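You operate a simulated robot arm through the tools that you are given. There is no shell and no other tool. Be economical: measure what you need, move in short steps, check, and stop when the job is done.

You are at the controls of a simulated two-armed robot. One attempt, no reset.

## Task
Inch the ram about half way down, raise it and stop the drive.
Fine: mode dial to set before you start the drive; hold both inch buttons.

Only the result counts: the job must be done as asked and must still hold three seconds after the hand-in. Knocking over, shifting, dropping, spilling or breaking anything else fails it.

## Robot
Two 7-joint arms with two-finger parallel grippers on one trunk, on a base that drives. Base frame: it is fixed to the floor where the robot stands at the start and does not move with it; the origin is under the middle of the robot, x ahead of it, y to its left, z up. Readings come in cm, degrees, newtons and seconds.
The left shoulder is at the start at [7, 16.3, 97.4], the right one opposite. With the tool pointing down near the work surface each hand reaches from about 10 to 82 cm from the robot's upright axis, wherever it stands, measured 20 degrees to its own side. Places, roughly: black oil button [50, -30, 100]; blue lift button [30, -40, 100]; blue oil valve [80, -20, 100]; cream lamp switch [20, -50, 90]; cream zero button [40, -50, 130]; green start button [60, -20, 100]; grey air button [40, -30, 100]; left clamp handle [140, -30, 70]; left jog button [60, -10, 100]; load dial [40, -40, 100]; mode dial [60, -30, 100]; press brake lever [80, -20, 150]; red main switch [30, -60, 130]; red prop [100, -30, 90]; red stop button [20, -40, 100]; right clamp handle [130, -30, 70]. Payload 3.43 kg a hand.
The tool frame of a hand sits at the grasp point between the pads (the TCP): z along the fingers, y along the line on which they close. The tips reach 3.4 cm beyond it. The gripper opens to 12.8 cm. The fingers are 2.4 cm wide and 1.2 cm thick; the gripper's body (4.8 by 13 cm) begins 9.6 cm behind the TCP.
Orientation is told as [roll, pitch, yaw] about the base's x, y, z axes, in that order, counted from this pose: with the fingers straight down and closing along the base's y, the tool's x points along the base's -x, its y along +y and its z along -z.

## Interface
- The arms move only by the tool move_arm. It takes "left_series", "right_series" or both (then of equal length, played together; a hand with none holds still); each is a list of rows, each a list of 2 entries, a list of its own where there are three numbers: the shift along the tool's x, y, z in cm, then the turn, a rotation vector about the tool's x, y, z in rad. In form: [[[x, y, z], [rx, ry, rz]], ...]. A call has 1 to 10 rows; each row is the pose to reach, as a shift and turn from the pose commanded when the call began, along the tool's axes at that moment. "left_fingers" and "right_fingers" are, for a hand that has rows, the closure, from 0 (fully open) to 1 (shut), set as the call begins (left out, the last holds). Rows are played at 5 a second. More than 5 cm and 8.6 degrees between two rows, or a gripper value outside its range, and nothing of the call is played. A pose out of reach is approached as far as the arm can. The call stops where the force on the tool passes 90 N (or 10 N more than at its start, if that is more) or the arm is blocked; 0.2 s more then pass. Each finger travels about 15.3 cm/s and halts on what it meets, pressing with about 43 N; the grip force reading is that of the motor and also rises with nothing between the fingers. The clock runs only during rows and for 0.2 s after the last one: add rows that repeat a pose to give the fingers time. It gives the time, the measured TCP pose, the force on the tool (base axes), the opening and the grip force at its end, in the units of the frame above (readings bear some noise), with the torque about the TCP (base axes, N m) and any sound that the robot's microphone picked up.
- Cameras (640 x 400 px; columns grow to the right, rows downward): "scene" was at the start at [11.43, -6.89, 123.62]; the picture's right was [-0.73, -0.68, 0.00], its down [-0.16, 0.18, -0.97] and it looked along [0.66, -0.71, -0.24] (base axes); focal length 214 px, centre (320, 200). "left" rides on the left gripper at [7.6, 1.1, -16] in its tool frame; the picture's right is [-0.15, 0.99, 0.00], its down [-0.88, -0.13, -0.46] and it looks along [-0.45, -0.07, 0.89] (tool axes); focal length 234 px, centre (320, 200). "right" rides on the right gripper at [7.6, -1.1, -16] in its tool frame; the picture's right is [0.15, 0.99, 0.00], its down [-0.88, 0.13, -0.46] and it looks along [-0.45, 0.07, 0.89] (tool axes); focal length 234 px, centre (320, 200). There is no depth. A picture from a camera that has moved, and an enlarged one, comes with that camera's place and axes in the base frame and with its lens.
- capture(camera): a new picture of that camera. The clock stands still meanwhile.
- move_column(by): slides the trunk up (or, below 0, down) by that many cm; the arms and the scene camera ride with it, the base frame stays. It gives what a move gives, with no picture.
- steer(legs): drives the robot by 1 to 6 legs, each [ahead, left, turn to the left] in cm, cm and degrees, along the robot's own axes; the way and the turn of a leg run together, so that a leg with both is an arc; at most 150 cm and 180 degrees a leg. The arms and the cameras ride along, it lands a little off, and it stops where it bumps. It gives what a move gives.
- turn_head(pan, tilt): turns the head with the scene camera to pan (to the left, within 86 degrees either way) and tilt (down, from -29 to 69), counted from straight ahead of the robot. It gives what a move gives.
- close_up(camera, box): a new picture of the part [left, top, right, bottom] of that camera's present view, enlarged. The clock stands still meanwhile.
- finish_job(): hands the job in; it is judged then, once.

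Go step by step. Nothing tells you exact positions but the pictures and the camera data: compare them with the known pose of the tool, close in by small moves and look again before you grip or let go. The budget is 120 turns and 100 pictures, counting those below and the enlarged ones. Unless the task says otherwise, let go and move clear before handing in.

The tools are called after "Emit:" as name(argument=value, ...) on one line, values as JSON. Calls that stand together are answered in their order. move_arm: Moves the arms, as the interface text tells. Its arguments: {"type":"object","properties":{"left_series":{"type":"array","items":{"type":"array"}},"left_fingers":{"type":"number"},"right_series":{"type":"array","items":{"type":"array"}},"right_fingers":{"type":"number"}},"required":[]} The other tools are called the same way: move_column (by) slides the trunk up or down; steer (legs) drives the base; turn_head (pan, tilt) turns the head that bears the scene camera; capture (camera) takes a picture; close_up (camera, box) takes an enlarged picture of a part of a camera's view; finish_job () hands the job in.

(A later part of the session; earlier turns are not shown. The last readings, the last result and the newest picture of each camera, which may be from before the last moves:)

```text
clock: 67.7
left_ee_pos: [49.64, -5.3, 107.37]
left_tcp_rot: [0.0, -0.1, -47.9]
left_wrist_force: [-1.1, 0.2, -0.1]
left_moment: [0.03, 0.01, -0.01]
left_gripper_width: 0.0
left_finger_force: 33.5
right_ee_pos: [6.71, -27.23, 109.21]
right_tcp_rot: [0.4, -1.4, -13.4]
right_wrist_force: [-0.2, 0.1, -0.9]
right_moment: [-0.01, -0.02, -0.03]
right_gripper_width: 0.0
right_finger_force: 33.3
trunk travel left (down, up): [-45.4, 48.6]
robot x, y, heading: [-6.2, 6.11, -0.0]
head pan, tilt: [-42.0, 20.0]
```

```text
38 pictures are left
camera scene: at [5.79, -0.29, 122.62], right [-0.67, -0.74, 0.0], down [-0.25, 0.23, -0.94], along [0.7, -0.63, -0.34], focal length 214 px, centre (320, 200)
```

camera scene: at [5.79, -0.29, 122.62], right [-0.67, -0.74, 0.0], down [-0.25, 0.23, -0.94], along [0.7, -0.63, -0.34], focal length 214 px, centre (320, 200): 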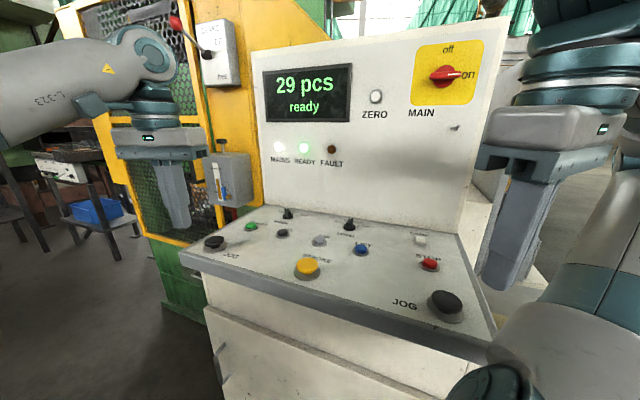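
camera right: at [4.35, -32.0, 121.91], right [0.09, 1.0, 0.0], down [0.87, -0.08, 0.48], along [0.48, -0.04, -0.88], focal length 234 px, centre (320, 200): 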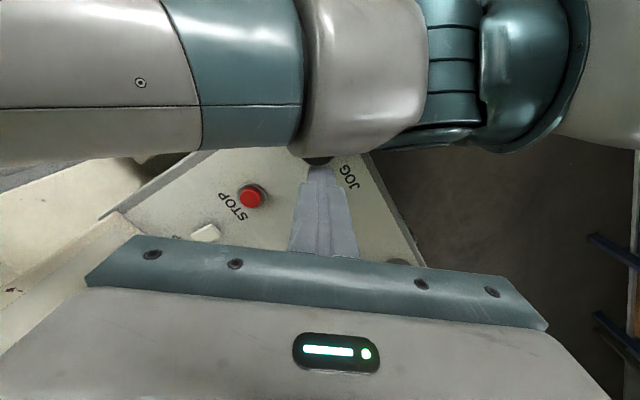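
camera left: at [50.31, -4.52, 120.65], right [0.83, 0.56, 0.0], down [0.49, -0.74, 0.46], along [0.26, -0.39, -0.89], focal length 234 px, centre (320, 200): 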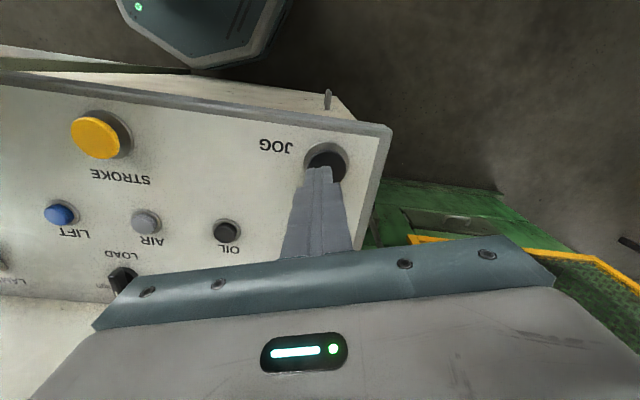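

The display says "ready" with the green lamp lit. Bring both hands above the JOG buttons again.

Emit:
move_arm(left_series=[[[-4, 0.15, 0], [0, 0, 0]], [[-8, 0.3, 0], [0, 0, 0]], [[-8, 0.3, 4], [0, 0, 0]]], right_series=[[[-3.4, -2, 0], [0, 0, 0]], [[-6.8, -3.9, 0], [0, 0, 0]], [[-6.8, -3.9, 4.5], [0, 0, 0]]])

Emit:
capture(camera="left")

Emit:
capture(camera="right")

Emit:
close_up(camera="scene", box=[400, 200, 560, 340])

```text
clock: 68.5
left_ee_pos: [55.75, -11.26, 103.01]
left_tcp_rot: [-0.3, 0.0, -47.8]
left_wrist_force: [0.7, 0.2, -0.8]
left_moment: [0.01, 0.05, 0.02]
left_gripper_width: 0.01
left_finger_force: 33.3
right_ee_pos: [12.88, -32.56, 104.57]
right_tcp_rot: [0.5, -1.4, -13.3]
right_wrist_force: [0.9, -0.1, -0.1]
right_moment: [0.01, 0.05, -0.02]
right_gripper_width: 0.0
right_finger_force: 33.5
trunk travel left (down, up): [-45.4, 48.6]
robot x, y, heading: [-6.34, 6.09, 0.1]
head pan, tilt: [-42.0, 20.0]
```

```text
37 pictures are left
camera left: at [51.42, -4.63, 119.24], right [0.83, 0.56, 0.0], down [0.5, -0.74, 0.46], along [0.25, -0.38, -0.89], focal length 234 px, centre (320, 200)
```

left: 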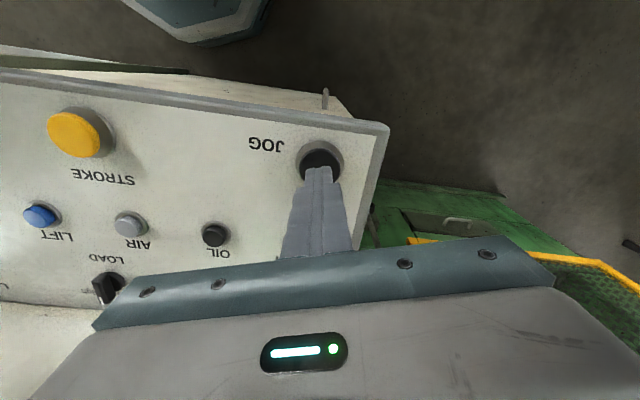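

```text
36 pictures are left
camera right: at [4.85, -31.86, 120.25], right [0.09, 1.0, 0.0], down [0.88, -0.08, 0.48], along [0.47, -0.04, -0.88], focal length 234 px, centre (320, 200)
```

right: 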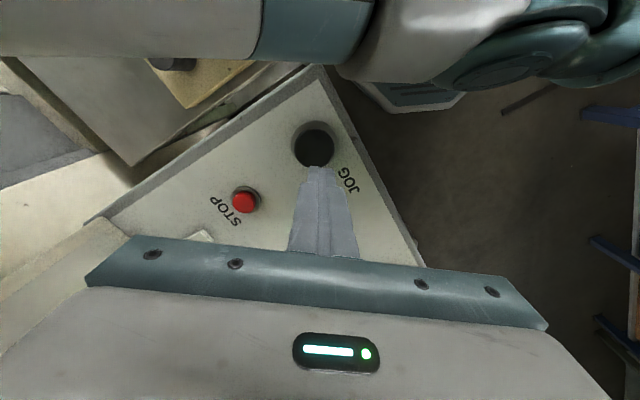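

```text
2.86 times, centred on (480, 270) of scene
camera zoom: at [6.13, -0.22, 122.6], right [-0.67, -0.74, 0.0], down [-0.26, 0.23, -0.94], along [0.7, -0.63, -0.34], focal length 613 px, centre (-137, 0)
```

zoom: 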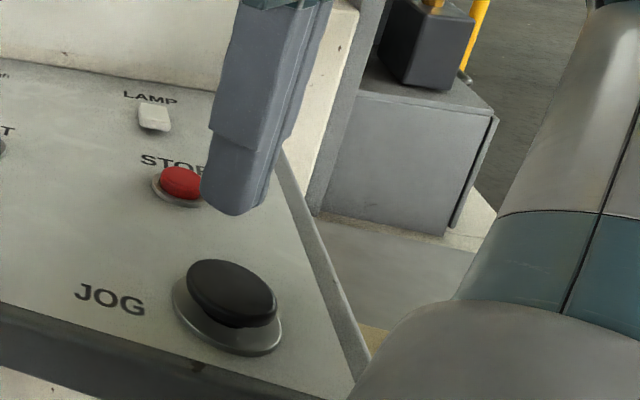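

Left jog centre ≈ (55.4,-10.4), right ≈ (11.1,-33). Adjust and lower to just above.

Emit:
move_arm(left_series=[[[0.9, 0.2, 0], [0, 0, 0]], [[0.9, 0.2, 0.7], [0, 0, 0]], [[0.9, 0.2, 1.2], [0, 0, 0]]], right_series=[[[1.65, -0.8, 1], [0, 0, 0]], [[1.65, -0.8, 2], [0, 0, 0]], [[1.65, -0.8, 2.6], [0, 0, 0]]])

Emit:
close_up(camera="right", box=[240, 110, 400, 210])

Emit:
close_up(camera="left", box=[240, 110, 400, 210])

Emit:
capture(camera="scene")

```text
clock: 69.2
left_ee_pos: [54.82, -10.23, 102.07]
left_tcp_rot: [-0.2, -0.1, -47.9]
left_wrist_force: [0.7, 0.5, 0.1]
left_moment: [0.03, 0.0, 0.0]
left_gripper_width: 0.03
left_finger_force: 32.0
right_ee_pos: [10.99, -33.0, 102.04]
right_tcp_rot: [0.3, -1.3, -13.4]
right_wrist_force: [-0.1, -0.2, -0.3]
right_moment: [-0.02, 0.0, 0.0]
right_gripper_width: 0.0
right_finger_force: 33.3
trunk travel left (down, up): [-45.4, 48.6]
robot x, y, heading: [-6.02, 5.93, -0.1]
head pan, tilt: [-42.0, 20.0]
```

```text
4.00 times, centred on (320, 160) of right
camera zoom: at [2.87, -32.34, 117.69], right [0.09, 1.0, 0.0], down [0.87, -0.08, 0.48], along [0.48, -0.04, -0.88], focal length 937 px, centre (320, 360)
```

zoom: 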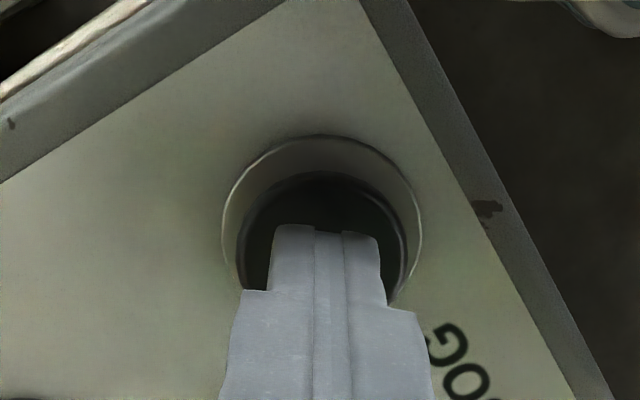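

```text
4.00 times, centred on (320, 160) of left
camera zoom: at [50.47, -3.85, 118.16], right [0.83, 0.56, 0.0], down [0.5, -0.74, 0.46], along [0.25, -0.38, -0.89], focal length 937 px, centre (320, 360)
```

zoom: 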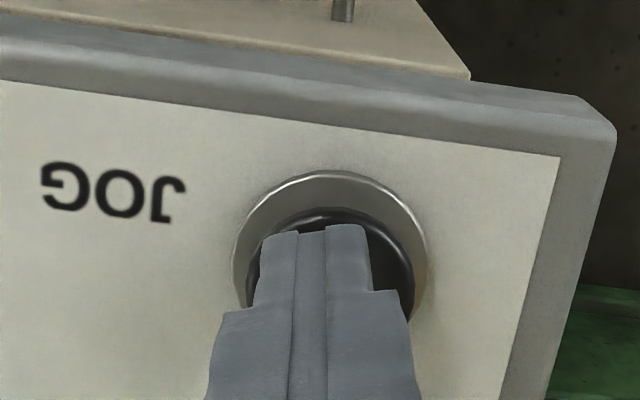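

```text
32 pictures are left
camera scene: at [5.78, -0.3, 122.63], right [-0.67, -0.74, 0.0], down [-0.25, 0.23, -0.94], along [0.7, -0.63, -0.34], focal length 214 px, centre (320, 200)
```

scene: 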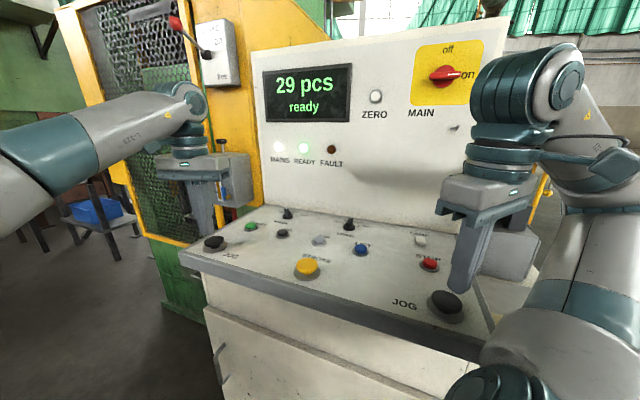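

Both fingertips are centred on the buttons. Descend together to find contact.

Emit:
move_arm(left_series=[[[0.2, 0.2, 0.5], [0, 0, 0]], [[0.2, 0.2, 1.0], [0, 0, 0]]], right_series=[[[0.3, 0, 0.5], [0, 0, 0]], [[0.3, 0, 1.0], [0, 0, 0]]])

```text
clock: 69.8
left_ee_pos: [54.86, -10.03, 101.12]
left_tcp_rot: [-0.2, -0.1, -47.7]
left_wrist_force: [-1.1, 0.7, -0.4]
left_moment: [0.01, -0.01, -0.01]
left_gripper_width: 0.01
left_finger_force: 32.7
right_ee_pos: [10.7, -32.95, 101.2]
right_tcp_rot: [0.4, -1.4, -13.4]
right_wrist_force: [-0.5, 0.3, -0.3]
right_moment: [-0.01, 0.0, -0.05]
right_gripper_width: 0.0
right_finger_force: 33.1
trunk travel left (down, up): [-45.4, 48.6]
robot x, y, heading: [-6.39, 5.74, 0.1]
head pan, tilt: [-42.0, 20.0]
```

Emit:
move_arm(left_series=[[[0, 0, 0.4], [0, 0, 0]], [[0, 0, 0.7], [0, 0, 0]]], right_series=[[[0, 0, 0.4], [0, 0, 0]], [[0, 0, 0.7], [0, 0, 0]]])

Emit:
close_up(camera="scene", box=[400, 200, 560, 340])

```text
clock: 70.5
left_ee_pos: [54.71, -10.05, 100.42]
left_tcp_rot: [-0.1, -0.2, -47.8]
left_wrist_force: [-0.7, -0.8, 0.0]
left_moment: [-0.01, 0.01, -0.02]
left_gripper_width: 0.0
left_finger_force: 33.5
right_ee_pos: [10.66, -32.97, 100.39]
right_tcp_rot: [0.6, -1.3, -13.4]
right_wrist_force: [0.6, -0.3, 0.3]
right_moment: [-0.02, -0.01, -0.02]
right_gripper_width: 0.01
right_finger_force: 33.0
trunk travel left (down, up): [-45.4, 48.6]
robot x, y, heading: [-6.24, 5.86, 0.1]
head pan, tilt: [-42.0, 20.0]
```

```text
2.86 times, centred on (480, 270) of scene
camera zoom: at [5.78, -0.3, 122.62], right [-0.67, -0.74, 0.0], down [-0.25, 0.23, -0.94], along [0.7, -0.63, -0.34], focal length 613 px, centre (-137, 0)
```

zoom: 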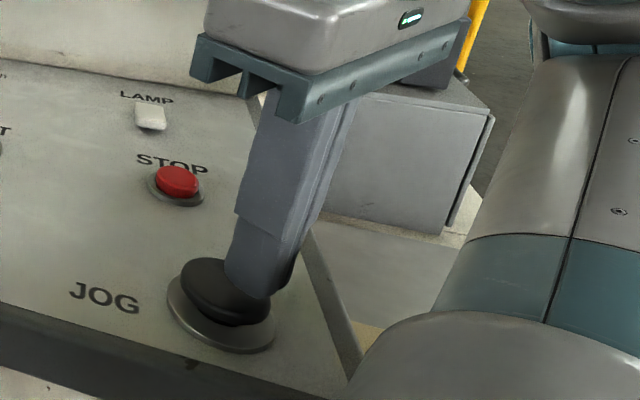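

Tips sit slightly off the cap centres; correct (right +0.7 cm, left +1.2 cm) and keep descending.

Emit:
move_arm(left_series=[[[-1.1, 0, 0], [0, 0, 0]], [[-1.1, 0, 0.3], [0, 0, 0]], [[-1.1, 0, 0.6], [0, 0, 0]]], right_series=[[[-0.7, 0.5, 0], [0, 0, 0]], [[-0.7, 0.5, 0.3], [0, 0, 0]], [[-0.7, 0.5, 0.6], [0, 0, 0]]])

Emit:
capture(camera="scene")

```text
clock: 71.2
left_ee_pos: [55.63, -10.82, 99.71]
left_tcp_rot: [-0.1, -0.1, -47.8]
left_wrist_force: [0.0, 0.8, -0.3]
left_moment: [-0.01, 0.0, 0.03]
left_gripper_width: 0.0
left_finger_force: 33.0
right_ee_pos: [11.56, -32.63, 99.8]
right_tcp_rot: [0.4, -1.4, -13.5]
right_wrist_force: [0.0, -0.2, -0.2]
right_moment: [-0.04, -0.01, 0.0]
right_gripper_width: 0.0
right_finger_force: 32.9
trunk travel left (down, up): [-45.4, 48.6]
robot x, y, heading: [-6.05, 5.85, -0.2]
head pan, tilt: [-42.0, 20.0]
```

```text
30 pictures are left
camera scene: at [5.8, -0.31, 122.62], right [-0.67, -0.74, 0.0], down [-0.25, 0.23, -0.94], along [0.7, -0.63, -0.34], focal length 214 px, centre (320, 200)
```

scene: 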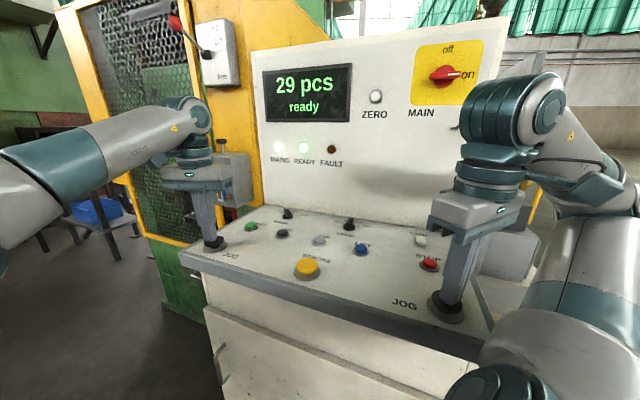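

Emit:
move_arm(left_series=[[[0, 0, 0.3], [0, 0, 0]], [[0, 0, 0.6], [0, 0, 0]]], right_series=[[[0, 0, 0.3], [0, 0, 0]], [[0, 0, 0.6], [0, 0, 0]]])

Emit:
capture(camera="scene")

```text
clock: 71.8
left_ee_pos: [55.64, -10.85, 99.25]
left_tcp_rot: [-0.1, -0.3, -47.8]
left_wrist_force: [-0.1, -0.5, 1.7]
left_moment: [-0.02, -0.02, 0.0]
left_gripper_width: 0.0
left_finger_force: 33.0
right_ee_pos: [11.56, -32.49, 99.31]
right_tcp_rot: [0.4, -1.4, -13.5]
right_wrist_force: [-0.3, 0.0, 0.8]
right_moment: [0.03, -0.01, -0.03]
right_gripper_width: 0.02
right_finger_force: 33.3
trunk travel left (down, up): [-45.4, 48.6]
robot x, y, heading: [-6.13, 6.16, -0.0]
head pan, tilt: [-42.0, 20.0]
```

```text
29 pictures are left
camera scene: at [5.76, -0.29, 122.63], right [-0.67, -0.74, 0.0], down [-0.25, 0.23, -0.94], along [0.7, -0.63, -0.34], focal length 214 px, centre (320, 200)
```

scene: 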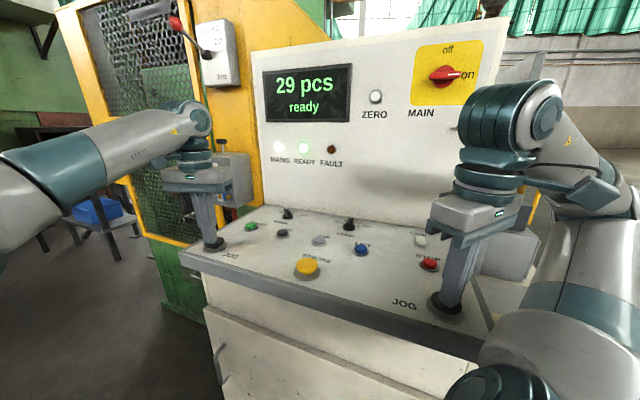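

Light contact on both. Press both together by about 0.8 cm and look at the reaction.

Emit:
move_arm(left_series=[[[0, 0, 0.6], [0, 0, 0]], [[0, 0, 1.0], [0, 0, 0]]], right_series=[[[0, 0, 0.6], [0, 0, 0]], [[0, 0, 1.0], [0, 0, 0]]])

Emit:
capture(camera="scene")

```text
clock: 72.5
left_ee_pos: [55.52, -10.7, 98.89]
left_tcp_rot: [0.0, -0.9, -47.6]
left_wrist_force: [22.0, -11.9, 55.1]
left_moment: [0.06, -0.39, -0.14]
left_gripper_width: 0.0
left_finger_force: 32.9
right_ee_pos: [11.7, -33.01, 99.16]
right_tcp_rot: [0.5, -1.5, -13.3]
right_wrist_force: [-0.2, 3.9, 6.8]
right_moment: [0.13, 0.07, -0.03]
right_gripper_width: 0.03
right_finger_force: 32.6
right hand out of reach, approached as far as the arm can: row 1, 2
trunk travel left (down, up): [-45.4, 48.6]
robot x, y, heading: [-5.81, 5.99, -0.1]
head pan, tilt: [-42.0, 20.0]
heard: click, click
```

```text
28 pictures are left
camera scene: at [5.57, -0.26, 122.77], right [-0.67, -0.74, 0.0], down [-0.25, 0.23, -0.94], along [0.7, -0.63, -0.34], focal length 214 px, centre (320, 200)
```

scene: 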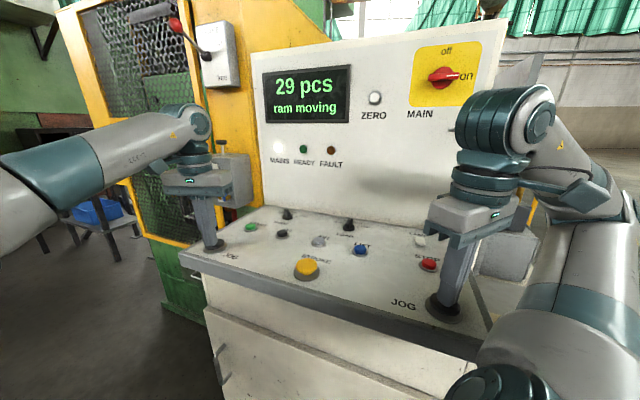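

Both clicked and the display shows "ram moving". Check the ram's position through the mesh.

Emit:
close_up(camera="scene", box=[80, 0, 240, 240])

```text
1.67 times, centred on (160, 120) of scene
camera zoom: at [5.57, -0.26, 122.77], right [-0.67, -0.74, 0.0], down [-0.25, 0.23, -0.94], along [0.7, -0.63, -0.34], focal length 358 px, centre (587, 333)
```

zoom: 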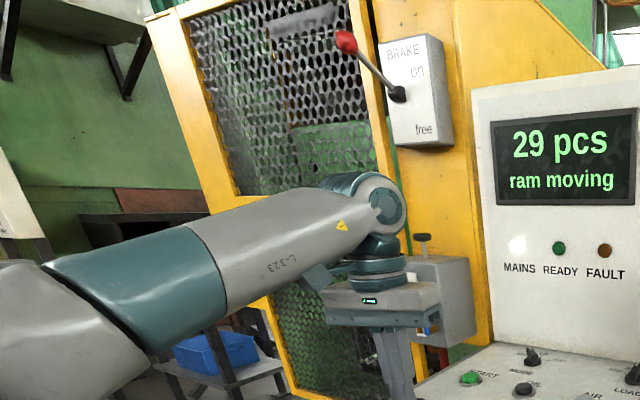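

The ram is moving faster than expected; release both buttons now and then measure.

Emit:
move_arm(left_series=[[[0, 0, -1.5], [0, 0, 0]]], right_series=[[[0, 0, -1.5], [0, 0, 0]]])

Emit:
close_up(camera="scene", box=[80, 0, 240, 240])

```text
clock: 72.8
left_ee_pos: [55.3, -10.74, 99.53]
left_tcp_rot: [-0.2, 0.2, -47.8]
left_wrist_force: [1.7, -0.1, 2.0]
left_moment: [0.01, -0.08, -0.01]
left_gripper_width: 0.0
left_finger_force: 33.2
right_ee_pos: [11.87, -32.96, 100.45]
right_tcp_rot: [0.5, -1.3, -13.3]
right_wrist_force: [0.0, -0.2, 0.5]
right_moment: [0.0, -0.03, 0.04]
right_gripper_width: 0.0
right_finger_force: 32.8
trunk travel left (down, up): [-45.4, 48.6]
robot x, y, heading: [-6.25, 6.33, 0.0]
head pan, tilt: [-42.0, 20.0]
```

```text
1.67 times, centred on (160, 120) of scene
camera zoom: at [5.77, -0.25, 122.52], right [-0.67, -0.74, 0.0], down [-0.25, 0.23, -0.94], along [0.7, -0.63, -0.34], focal length 358 px, centre (587, 333)
```

zoom: 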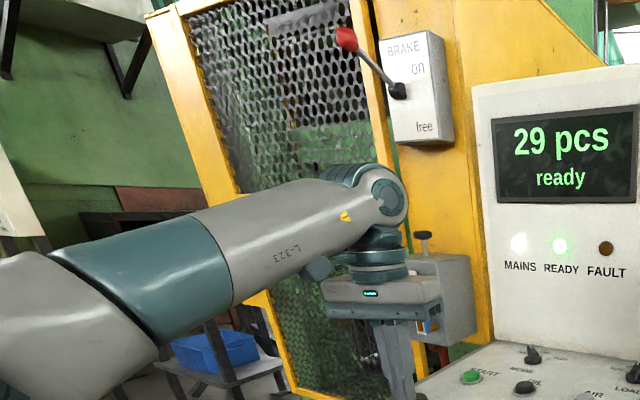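

It stopped ("ready"). Zoom closer at the ram edge to measure its height.

Emit:
close_up(camera="scene", box=[115, 0, 185, 115])

Emit:
close_up(camera="scene", box=[150, 160, 230, 240])

```text
3.48 times, centred on (150, 58) of scene
camera zoom: at [5.77, -0.25, 122.52], right [-0.67, -0.74, 0.0], down [-0.25, 0.23, -0.94], along [0.7, -0.63, -0.34], focal length 746 px, centre (911, 696)
```

zoom: 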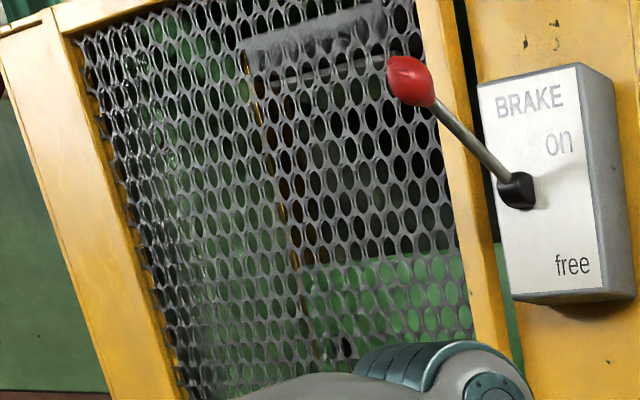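

```text
5.00 times, centred on (190, 200) of scene
camera zoom: at [5.77, -0.25, 122.52], right [-0.67, -0.74, 0.0], down [-0.25, 0.23, -0.94], along [0.7, -0.63, -0.34], focal length 1072 px, centre (970, 200)
```

zoom: 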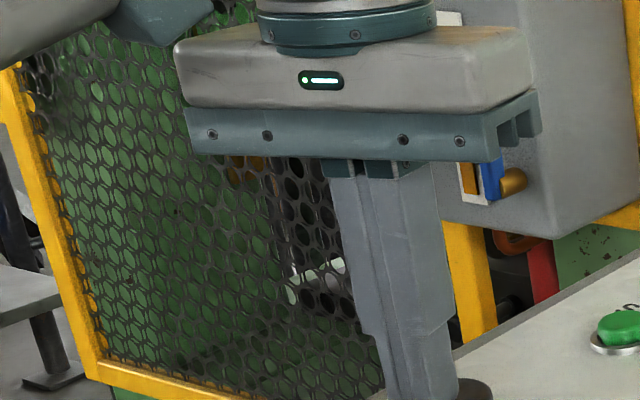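

Motion seems to be several cm on top of the earlier sink. I'll return to the raised viewpoint at (24,14) to compare the ram gap with the earlier pictures exactly.

Emit:
move_column(by=40)

Emit:
steer(legs=[[18, 6, 0], [12, 2, 0]])

Emit:
turn_head(pan=-25, tilt=15)

Emit:
capture(camera="scene")

Emit:
close_up(camera="scene", box=[220, 120, 420, 400])

```text
clock: 76.7
left_ee_pos: [55.55, -10.83, 139.81]
left_tcp_rot: [-0.1, -0.2, -47.9]
left_wrist_force: [-0.4, 0.1, -0.4]
left_moment: [0.01, 0.04, -0.03]
left_gripper_width: 0.0
left_finger_force: 33.0
right_ee_pos: [11.86, -32.95, 140.49]
right_tcp_rot: [0.4, -1.4, -13.3]
right_wrist_force: [0.0, 0.5, -1.0]
right_moment: [-0.01, 0.03, 0.02]
right_gripper_width: 0.01
right_finger_force: 32.4
trunk travel left (down, up): [-85.4, 8.6]
robot x, y, heading: [-6.2, 6.06, -0.2]
head pan, tilt: [-42.0, 20.0]
```

```text
clock: 79.0
left_ee_pos: [84.72, -2.6, 139.85]
left_tcp_rot: [-0.1, -0.2, -47.7]
left_wrist_force: [0.4, -0.3, 0.0]
left_moment: [0.01, 0.01, -0.03]
left_gripper_width: 0.01
left_finger_force: 32.4
right_ee_pos: [41.09, -24.99, 140.49]
right_tcp_rot: [0.6, -1.6, -13.1]
right_wrist_force: [0.5, -0.4, 0.3]
right_moment: [0.01, 0.01, 0.01]
right_gripper_width: 0.0
right_finger_force: 33.2
trunk travel left (down, up): [-85.4, 8.6]
robot x, y, heading: [22.72, 13.86, 0.3]
head pan, tilt: [-42.0, 20.0]
```

```text
clock: 79.8
left_ee_pos: [84.95, -2.47, 139.64]
left_tcp_rot: [-0.3, 0.0, -47.6]
left_wrist_force: [1.2, 0.3, -0.1]
left_moment: [-0.02, 0.03, -0.04]
left_gripper_width: 0.0
left_finger_force: 33.3
right_ee_pos: [41.42, -24.87, 140.6]
right_tcp_rot: [0.4, -1.4, -13.0]
right_wrist_force: [0.5, -0.1, 0.5]
right_moment: [-0.02, 0.01, -0.01]
right_gripper_width: 0.0
right_finger_force: 32.9
trunk travel left (down, up): [-85.4, 8.6]
robot x, y, heading: [23.17, 14.38, 0.3]
head pan, tilt: [-25.0, 15.0]
```

```text
23 pictures are left
camera scene: at [36.86, 10.11, 163.41], right [-0.42, -0.91, 0.0], down [-0.24, 0.11, -0.97], along [0.88, -0.41, -0.26], focal length 214 px, centre (320, 200)
```

scene: 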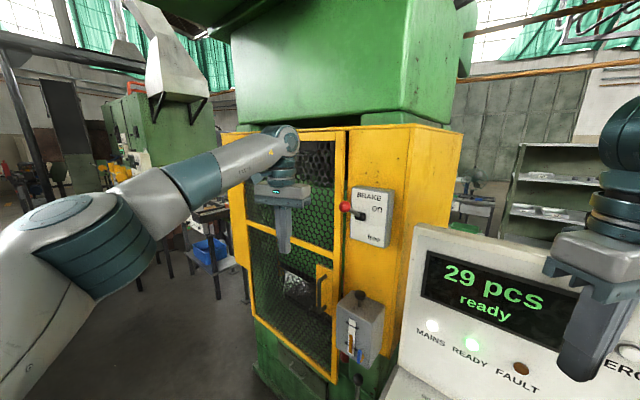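

```text
1.43 times, centred on (320, 260) of scene
camera zoom: at [36.86, 10.11, 163.41], right [-0.42, -0.91, 0.0], down [-0.24, 0.11, -0.97], along [0.88, -0.41, -0.26], focal length 306 px, centre (320, 114)
```

zoom: 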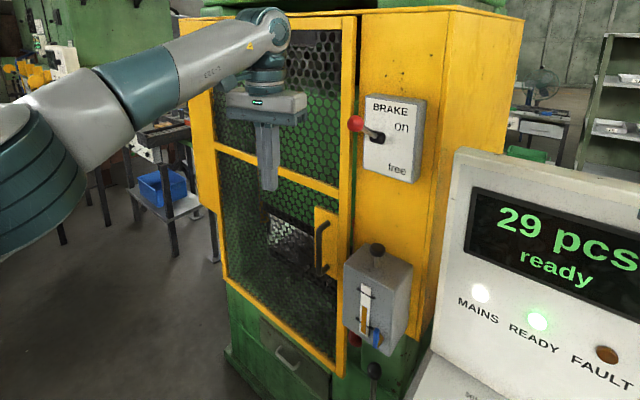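

Emit:
close_up(camera="scene", box=[245, 215, 345, 325])

```text
3.64 times, centred on (295, 270) of scene
camera zoom: at [36.86, 10.11, 163.41], right [-0.42, -0.91, 0.0], down [-0.24, 0.11, -0.97], along [0.88, -0.41, -0.26], focal length 780 px, centre (411, -54)
```

zoom: 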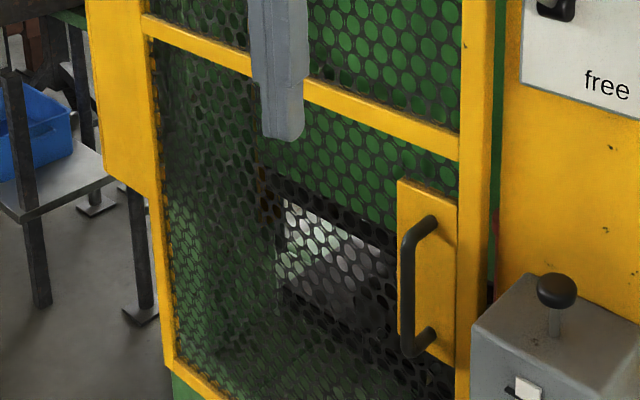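

Comparing with the earlier views: the upper die's lower edge went from row 247 at the top to ~268 now, with the lower die at ~293 – i.e. about half way. Ram is half down by inching; now go back to raise it with LIFT.

Emit:
steer(legs=[[-12, -2, 0], [-18, -6, 0]])

Emit:
move_column(by=-34)

Emit:
move_arm(right_series=[[[-4.5, 0, 0], [0, 0, 0]], [[-9, 0, 0], [0, 0, 0]], [[-13.5, 0, 0], [0, 0, 0]], [[-17, 0.3, 0], [0, 0, 0]]])

Emit:
turn_head(pan=-45, tilt=22)

Emit:
move_column(by=-6)

Emit:
capture(camera="right")

Emit:
capture(camera="scene")

```text
clock: 82.2
left_ee_pos: [55.24, -10.28, 139.49]
left_tcp_rot: [-0.3, -0.1, -47.4]
left_wrist_force: [0.9, 0.4, -0.4]
left_moment: [-0.03, 0.09, 0.01]
left_gripper_width: 0.0
left_finger_force: 32.7
right_ee_pos: [11.75, -32.82, 140.47]
right_tcp_rot: [0.3, -1.3, -13.0]
right_wrist_force: [0.2, 0.0, -0.5]
right_moment: [-0.03, 0.03, 0.01]
right_gripper_width: 0.0
right_finger_force: 33.2
trunk travel left (down, up): [-85.4, 8.6]
robot x, y, heading: [-7.02, 5.91, 0.1]
head pan, tilt: [-25.0, 15.0]
```

```text
clock: 85.6
left_ee_pos: [54.77, -10.5, 105.86]
left_tcp_rot: [-0.1, 0.0, -47.3]
left_wrist_force: [0.8, -0.1, 0.2]
left_moment: [-0.02, -0.04, -0.02]
left_gripper_width: 0.01
left_finger_force: 33.0
right_ee_pos: [11.22, -32.82, 106.58]
right_tcp_rot: [0.4, -1.4, -13.0]
right_wrist_force: [0.5, 0.3, 0.0]
right_moment: [-0.02, -0.01, 0.01]
right_gripper_width: 0.0
right_finger_force: 33.1
trunk travel left (down, up): [-51.4, 42.6]
robot x, y, heading: [-7.13, 5.67, 0.1]
head pan, tilt: [-25.0, 15.0]
```

```text
clock: 86.6
left_ee_pos: [54.93, -10.37, 105.79]
left_tcp_rot: [-0.1, -0.2, -47.5]
left_wrist_force: [0.6, 0.7, 0.1]
left_moment: [-0.01, -0.01, -0.01]
left_gripper_width: 0.02
left_finger_force: 32.9
right_ee_pos: [27.85, -36.58, 107.04]
right_tcp_rot: [0.4, -1.3, -13.0]
right_wrist_force: [-0.8, -0.7, 0.0]
right_moment: [0.0, 0.0, 0.03]
right_gripper_width: 0.02
right_finger_force: 33.6
trunk travel left (down, up): [-51.4, 42.6]
robot x, y, heading: [-7.09, 5.76, 0.4]
head pan, tilt: [-25.0, 15.0]
```

```text
clock: 87.4
left_ee_pos: [54.85, -10.49, 105.69]
left_tcp_rot: [-0.1, 0.1, -47.4]
left_wrist_force: [-0.1, 0.0, 0.9]
left_moment: [-0.05, -0.02, -0.02]
left_gripper_width: 0.0
left_finger_force: 33.5
right_ee_pos: [27.8, -36.61, 107.14]
right_tcp_rot: [0.4, -1.4, -12.9]
right_wrist_force: [0.4, -1.1, -0.3]
right_moment: [0.05, 0.03, -0.01]
right_gripper_width: 0.0
right_finger_force: 32.9
trunk travel left (down, up): [-51.4, 42.6]
robot x, y, heading: [-6.73, 6.03, 0.4]
head pan, tilt: [-45.0, 22.0]
```

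```text
clock: 88.4
left_ee_pos: [54.86, -10.44, 99.81]
left_tcp_rot: [-0.1, -0.2, -47.4]
left_wrist_force: [0.4, -0.1, -0.8]
left_moment: [-0.03, 0.03, 0.01]
left_gripper_width: 0.0
left_finger_force: 32.8
right_ee_pos: [27.72, -36.47, 101.09]
right_tcp_rot: [0.4, -1.5, -12.9]
right_wrist_force: [-0.7, 0.1, 0.3]
right_moment: [-0.03, 0.01, 0.04]
right_gripper_width: 0.0
right_finger_force: 32.5
trunk travel left (down, up): [-45.4, 48.6]
robot x, y, heading: [-6.95, 5.8, 0.1]
head pan, tilt: [-45.0, 22.0]
```

```text
20 pictures are left
camera right: at [19.74, -35.86, 116.57], right [0.08, 1.0, 0.0], down [0.87, -0.07, 0.48], along [0.48, -0.04, -0.88], focal length 234 px, centre (320, 200)
```

right: 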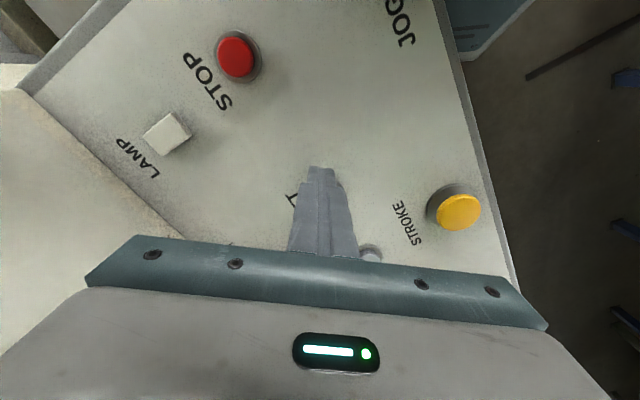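

```text
19 pictures are left
camera scene: at [4.67, -0.55, 122.31], right [-0.7, -0.71, 0.0], down [-0.27, 0.26, -0.93], along [0.66, -0.65, -0.37], focal length 214 px, centre (320, 200)
```

scene: 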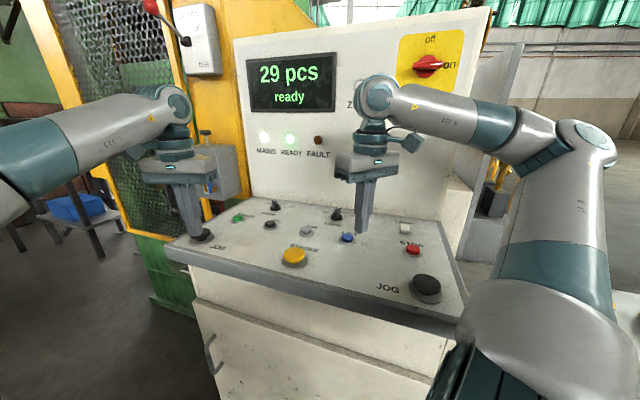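

Ready still shown. Lift button ≈ (30.4,-35.2); shift the right fingertip over it and check.

Emit:
move_arm(right_series=[[[-1.1, 0.9, -1], [0, 0, 0]], [[-2.24, 1.85, -1], [0, 0, 0]], [[-2.24, 1.85, -0.2], [0, 0, 0]]])

Emit:
close_up(camera="right", box=[240, 110, 400, 210])

Emit:
close_up(camera="scene", box=[310, 190, 410, 260])

```text
clock: 89.2
left_ee_pos: [54.72, -10.5, 99.68]
left_tcp_rot: [-0.1, 0.0, -47.4]
left_wrist_force: [0.3, -0.1, 0.0]
left_moment: [0.03, -0.02, 0.0]
left_gripper_width: 0.0
left_finger_force: 32.9
right_ee_pos: [30.5, -35.27, 101.18]
right_tcp_rot: [0.5, -1.5, -13.1]
right_wrist_force: [0.4, 0.9, -0.6]
right_moment: [0.03, -0.03, 0.0]
right_gripper_width: 0.0
right_finger_force: 33.0
trunk travel left (down, up): [-45.4, 48.6]
robot x, y, heading: [-6.94, 6.07, 0.3]
head pan, tilt: [-45.0, 22.0]
```

```text
4.00 times, centred on (320, 160) of right
camera zoom: at [22.34, -34.65, 116.83], right [0.08, 1.0, 0.0], down [0.87, -0.07, 0.48], along [0.48, -0.03, -0.88], focal length 937 px, centre (320, 360)
```

zoom: 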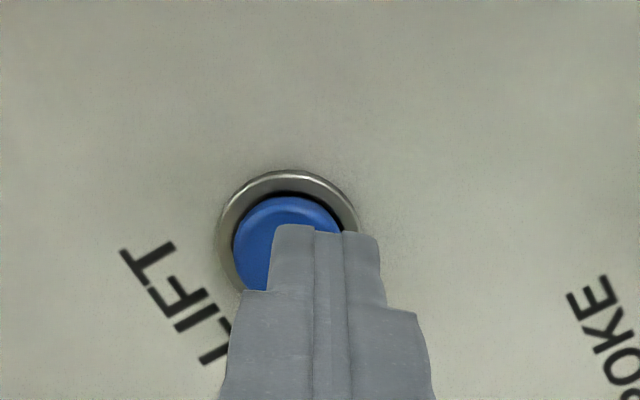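

```text
5.71 times, centred on (360, 225) of scene
camera zoom: at [4.68, -0.61, 122.3], right [-0.7, -0.71, 0.0], down [-0.27, 0.26, -0.93], along [0.66, -0.65, -0.38], focal length 1226 px, centre (91, 57)
```

zoom: 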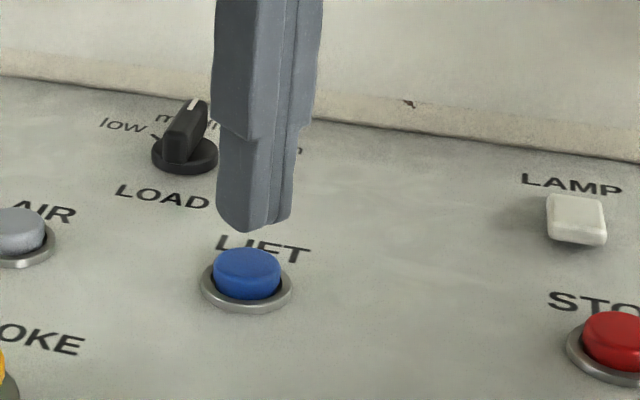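

Shift 0.6 cm toward -y and press LIFT.

Emit:
move_arm(right_series=[[[-0.1, -0.6, 0.8], [0, 0, 0]], [[-0.1, -0.6, 1.6], [0, 0, 0]], [[-0.1, -0.6, 2.2], [0, 0, 0]], [[-0.1, -0.6, 2.6], [0, 0, 0]], [[-0.1, -0.6, 3.0], [0, 0, 0]]])

Emit:
capture(camera="scene")

```text
clock: 90.4
left_ee_pos: [54.91, -10.46, 99.79]
left_tcp_rot: [-0.1, -0.2, -47.3]
left_wrist_force: [-0.2, -0.3, 0.2]
left_moment: [-0.02, 0.02, -0.02]
left_gripper_width: 0.0
left_finger_force: 32.9
right_ee_pos: [30.4, -35.79, 98.33]
right_tcp_rot: [0.5, -1.5, -13.1]
right_wrist_force: [0.7, -1.2, 5.0]
right_moment: [-0.08, 0.01, 0.03]
right_gripper_width: 0.01
right_finger_force: 33.2
trunk travel left (down, up): [-45.4, 48.6]
robot x, y, heading: [-7.31, 6.23, 0.1]
head pan, tilt: [-45.0, 22.0]
heard: click
```

```text
16 pictures are left
camera scene: at [4.66, -0.55, 122.32], right [-0.7, -0.71, 0.0], down [-0.27, 0.26, -0.93], along [0.66, -0.65, -0.37], focal length 214 px, centre (320, 200)
```

scene: 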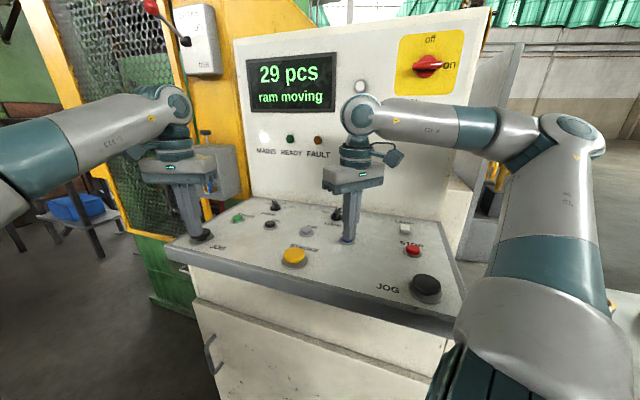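

LIFT clicked and the ram is moving. Keep holding two seconds and check.

Emit:
move_arm(right_series=[[[0, 0, 0.1], [0, 0, 0]], [[0, 0, 0.1], [0, 0, 0]], [[0, 0, 0.1], [0, 0, 0]], [[0, 0, 0.1], [0, 0, 0]], [[0, 0, 0.1], [0, 0, 0]], [[0, 0, 0.1], [0, 0, 0]], [[0, 0, 0.1], [0, 0, 0]], [[0, 0, 0.1], [0, 0, 0]]])

Emit:
capture(camera="scene")

```text
clock: 92.2
left_ee_pos: [54.87, -10.48, 99.79]
left_tcp_rot: [-0.2, -0.2, -47.5]
left_wrist_force: [-0.3, 0.8, 0.1]
left_moment: [-0.01, -0.01, 0.0]
left_gripper_width: 0.01
left_finger_force: 32.8
right_ee_pos: [30.44, -35.82, 98.22]
right_tcp_rot: [0.4, -1.5, -13.2]
right_wrist_force: [7.1, -6.5, 24.1]
right_moment: [-0.21, -0.14, 0.03]
right_gripper_width: 0.02
right_finger_force: 33.2
trunk travel left (down, up): [-45.4, 48.6]
robot x, y, heading: [-7.16, 6.02, 0.0]
head pan, tilt: [-45.0, 22.0]
```

```text
15 pictures are left
camera scene: at [4.66, -0.5, 122.32], right [-0.7, -0.71, 0.0], down [-0.27, 0.26, -0.93], along [0.66, -0.65, -0.37], focal length 214 px, centre (320, 200)
```

scene: 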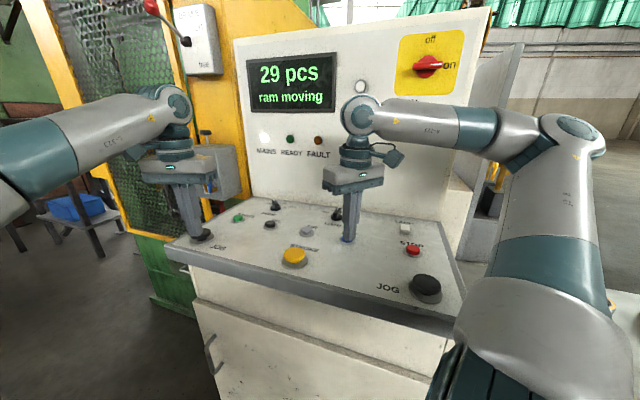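

Emit:
close_up(camera="scene", box=[80, 0, 200, 100])

Emit:
move_arm(right_series=[[[0, 0, 0], [0, 0, 0]], [[0, 0, 0], [0, 0, 0]], [[0, 0, 0], [0, 0, 0]], [[0, 0, 0], [0, 0, 0]], [[0, 0, 0], [0, 0, 0]]])

Emit:
close_up(camera="scene", box=[80, 0, 340, 160])

```text
4.00 times, centred on (140, 50) of scene
camera zoom: at [4.66, -0.5, 122.32], right [-0.7, -0.71, 0.0], down [-0.27, 0.26, -0.93], along [0.66, -0.65, -0.37], focal length 858 px, centre (1040, 800)
```

zoom: 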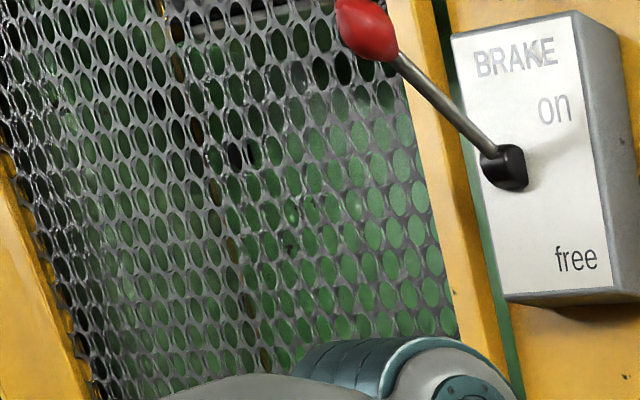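

```text
clock: 93.4
left_ee_pos: [54.82, -10.4, 99.84]
left_tcp_rot: [-0.2, -0.2, -47.4]
left_wrist_force: [-0.4, 0.5, 0.1]
left_moment: [0.02, 0.03, 0.02]
left_gripper_width: 0.01
left_finger_force: 32.8
right_ee_pos: [30.33, -35.81, 98.2]
right_tcp_rot: [0.3, -1.5, -13.1]
right_wrist_force: [8.5, -6.4, 26.0]
right_moment: [-0.24, -0.13, 0.01]
right_gripper_width: 0.0
right_finger_force: 33.6
trunk travel left (down, up): [-45.4, 48.6]
robot x, y, heading: [-6.78, 6.18, 0.1]
head pan, tilt: [-45.0, 22.0]
```

```text
2.46 times, centred on (210, 80) of scene
camera zoom: at [4.65, -0.48, 122.31], right [-0.7, -0.71, 0.0], down [-0.27, 0.26, -0.93], along [0.66, -0.65, -0.37], focal length 528 px, centre (591, 495)
```

zoom: 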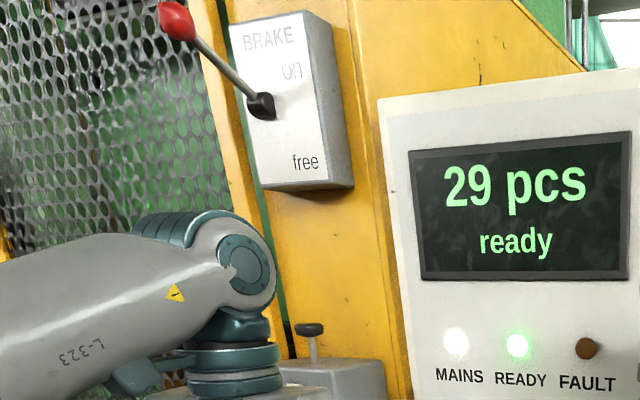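

The ram is back up: "ready" while LIFT is still held. Now release and move over the red STOP button at (18.3,-42.1).

Emit:
move_arm(right_series=[[[0, 0, -4], [0, 0, 0]], [[3.4, -2.9, -4], [0, 0, 0]], [[6.9, -5.9, -4], [0, 0, 0]], [[10.4, -8.9, -4], [0, 0, 0]], [[10.4, -8.9, -3], [0, 0, 0]]])

Emit:
close_up(camera="right", box=[240, 110, 400, 210])

```text
clock: 94.6
left_ee_pos: [54.8, -10.52, 99.87]
left_tcp_rot: [0.0, -0.2, -47.5]
left_wrist_force: [0.4, 0.2, 0.0]
left_moment: [0.02, 0.02, 0.01]
left_gripper_width: 0.0
left_finger_force: 33.2
right_ee_pos: [18.07, -42.19, 100.85]
right_tcp_rot: [0.5, -1.4, -13.0]
right_wrist_force: [-0.2, -0.2, 0.0]
right_moment: [-0.01, -0.02, -0.03]
right_gripper_width: 0.01
right_finger_force: 33.0
trunk travel left (down, up): [-45.4, 48.6]
robot x, y, heading: [-6.91, 5.91, 0.3]
head pan, tilt: [-45.0, 22.0]
```

```text
4.00 times, centred on (320, 160) of right
camera zoom: at [9.97, -41.52, 116.42], right [0.08, 1.0, 0.0], down [0.87, -0.07, 0.48], along [0.48, -0.03, -0.88], focal length 937 px, centre (320, 360)
```

zoom: 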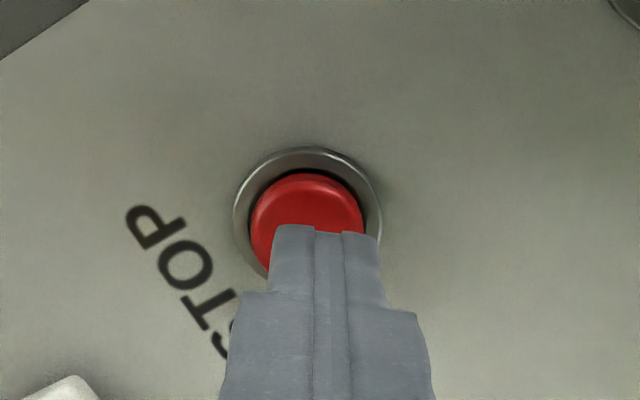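

STOP is under the tip (0.5 cm nearer the robot). Press it.

Emit:
move_arm(right_series=[[[0.5, -0.1, 0.8], [0, 0, 0]], [[0.5, -0.1, 1.6], [0, 0, 0]], [[0.5, -0.1, 2.2], [0, 0, 0]], [[0.5, -0.1, 2.6], [0, 0, 0]], [[0.5, -0.1, 2.8], [0, 0, 0]]])

Emit:
capture(camera="scene")

```text
clock: 95.8
left_ee_pos: [54.78, -10.27, 99.92]
left_tcp_rot: [-0.2, -0.2, -47.3]
left_wrist_force: [-0.1, 0.1, 0.7]
left_moment: [0.01, 0.02, 0.03]
left_gripper_width: 0.0
left_finger_force: 33.6
right_ee_pos: [17.81, -42.15, 98.2]
right_tcp_rot: [0.4, -1.6, -13.2]
right_wrist_force: [1.6, -5.9, 29.4]
right_moment: [-0.14, 0.21, 0.27]
right_gripper_width: 0.0
right_finger_force: 33.4
trunk travel left (down, up): [-45.4, 48.6]
robot x, y, heading: [-7.06, 6.0, 0.3]
head pan, tilt: [-45.0, 22.0]
heard: click
```

```text
11 pictures are left
camera scene: at [4.62, -0.42, 122.37], right [-0.7, -0.71, 0.0], down [-0.27, 0.26, -0.93], along [0.66, -0.65, -0.37], focal length 214 px, centre (320, 200)
```

scene: 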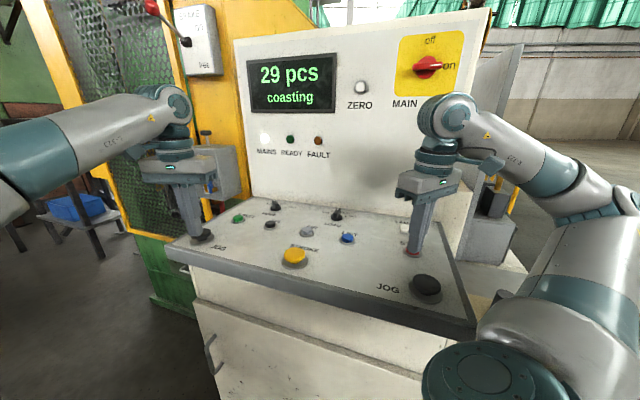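

STOP clicked; display says "coasting". Lift both hands clear and wait for the drive to run out.

Emit:
move_arm(left_series=[[[0, 0, -4], [0, 0, 0]], [[0, 0, -8], [0, 0, 0]], [[0, 0, -10], [0, 0, 0]], [[0, 0, -10], [0, 0, 0]], [[0, 0, -10], [0, 0, 0]], [[0, 0, -10], [0, 0, 0]], [[0, 0, -10], [0, 0, 0]], [[0, 0, -10], [0, 0, 0]], [[0, 0, -10], [0, 0, 0]], [[0, 0, -10], [0, 0, 0]]], right_series=[[[0, 0, -4], [0, 0, 0]], [[0, 0, -8], [0, 0, 0]], [[0, 0, -10], [0, 0, 0]], [[0, 0, -10], [0, 0, 0]], [[0, 0, -10], [0, 0, 0]], [[0, 0, -10], [0, 0, 0]], [[0, 0, -10], [0, 0, 0]], [[0, 0, -10], [0, 0, 0]], [[0, 0, -10], [0, 0, 0]], [[0, 0, -10], [0, 0, 0]]])

Emit:
move_arm(left_series=[[[0, 0, 0], [0, 0, 0]], [[0, 0, 0], [0, 0, 0]], [[0, 0, 0], [0, 0, 0]], [[0, 0, 0], [0, 0, 0]], [[0, 0, 0], [0, 0, 0]], [[0, 0, 0], [0, 0, 0]], [[0, 0, 0], [0, 0, 0]], [[0, 0, 0], [0, 0, 0]], [[0, 0, 0], [0, 0, 0]], [[0, 0, 0], [0, 0, 0]]])

Emit:
move_arm(left_series=[[[0, 0, 0], [0, 0, 0]], [[0, 0, 0], [0, 0, 0]], [[0, 0, 0], [0, 0, 0]], [[0, 0, 0], [0, 0, 0]], [[0, 0, 0], [0, 0, 0]], [[0, 0, 0], [0, 0, 0]], [[0, 0, 0], [0, 0, 0]], [[0, 0, 0], [0, 0, 0]], [[0, 0, 0], [0, 0, 0]], [[0, 0, 0], [0, 0, 0]]])

Emit:
capture(camera="scene")

```text
clock: 98.0
left_ee_pos: [53.87, -9.93, 108.96]
left_tcp_rot: [-0.1, -0.2, -47.5]
left_wrist_force: [0.0, -0.6, 0.0]
left_moment: [0.02, -0.01, -0.01]
left_gripper_width: 0.01
left_finger_force: 33.5
left hand out of reach, approached as far as the arm can: row 2, 3, 4, 5, 6, 7, 8, 9, 10
right_ee_pos: [17.68, -42.22, 107.87]
right_tcp_rot: [0.3, -1.4, -13.0]
right_wrist_force: [0.2, 0.2, -0.6]
right_moment: [0.0, -0.01, -0.02]
right_gripper_width: 0.0
right_finger_force: 33.1
trunk travel left (down, up): [-45.4, 48.6]
robot x, y, heading: [-7.14, 6.45, 0.1]
head pan, tilt: [-45.0, 22.0]
```

```text
clock: 100.2
left_ee_pos: [53.86, -10.01, 108.98]
left_tcp_rot: [-0.2, -0.2, -47.3]
left_wrist_force: [-0.4, -0.3, -0.1]
left_moment: [0.03, 0.02, -0.01]
left_gripper_width: 0.0
left_finger_force: 33.7
right_ee_pos: [17.54, -42.17, 107.73]
right_tcp_rot: [0.3, -1.4, -13.2]
right_wrist_force: [0.0, -0.5, 0.5]
right_moment: [-0.03, -0.01, -0.02]
right_gripper_width: 0.0
right_finger_force: 32.4
trunk travel left (down, up): [-45.4, 48.6]
robot x, y, heading: [-6.55, 5.87, 0.5]
head pan, tilt: [-45.0, 22.0]
```

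```text
clock: 102.4
left_ee_pos: [53.87, -9.9, 108.98]
left_tcp_rot: [-0.2, -0.3, -47.5]
left_wrist_force: [-1.1, 0.6, -0.5]
left_moment: [-0.01, 0.0, 0.01]
left_gripper_width: 0.01
left_finger_force: 33.2
right_ee_pos: [17.67, -42.16, 107.88]
right_tcp_rot: [0.4, -1.4, -13.1]
right_wrist_force: [-0.2, 0.8, -0.2]
right_moment: [0.0, -0.01, 0.0]
right_gripper_width: 0.0
right_finger_force: 33.4
trunk travel left (down, up): [-45.4, 48.6]
robot x, y, heading: [-6.99, 6.14, 0.4]
head pan, tilt: [-45.0, 22.0]
```

```text
10 pictures are left
camera scene: at [4.69, -0.57, 122.3], right [-0.7, -0.71, 0.0], down [-0.27, 0.26, -0.93], along [0.66, -0.65, -0.37], focal length 214 px, centre (320, 200)
```

scene: 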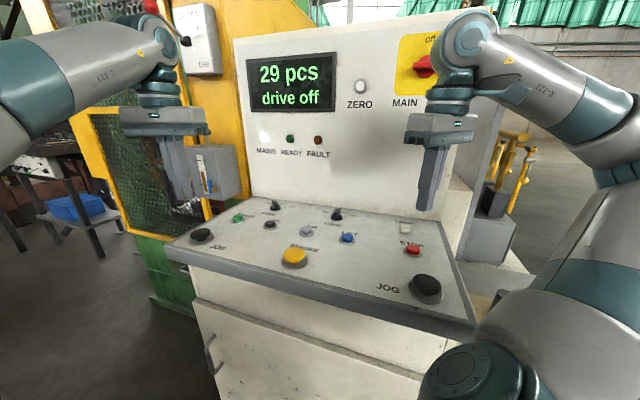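

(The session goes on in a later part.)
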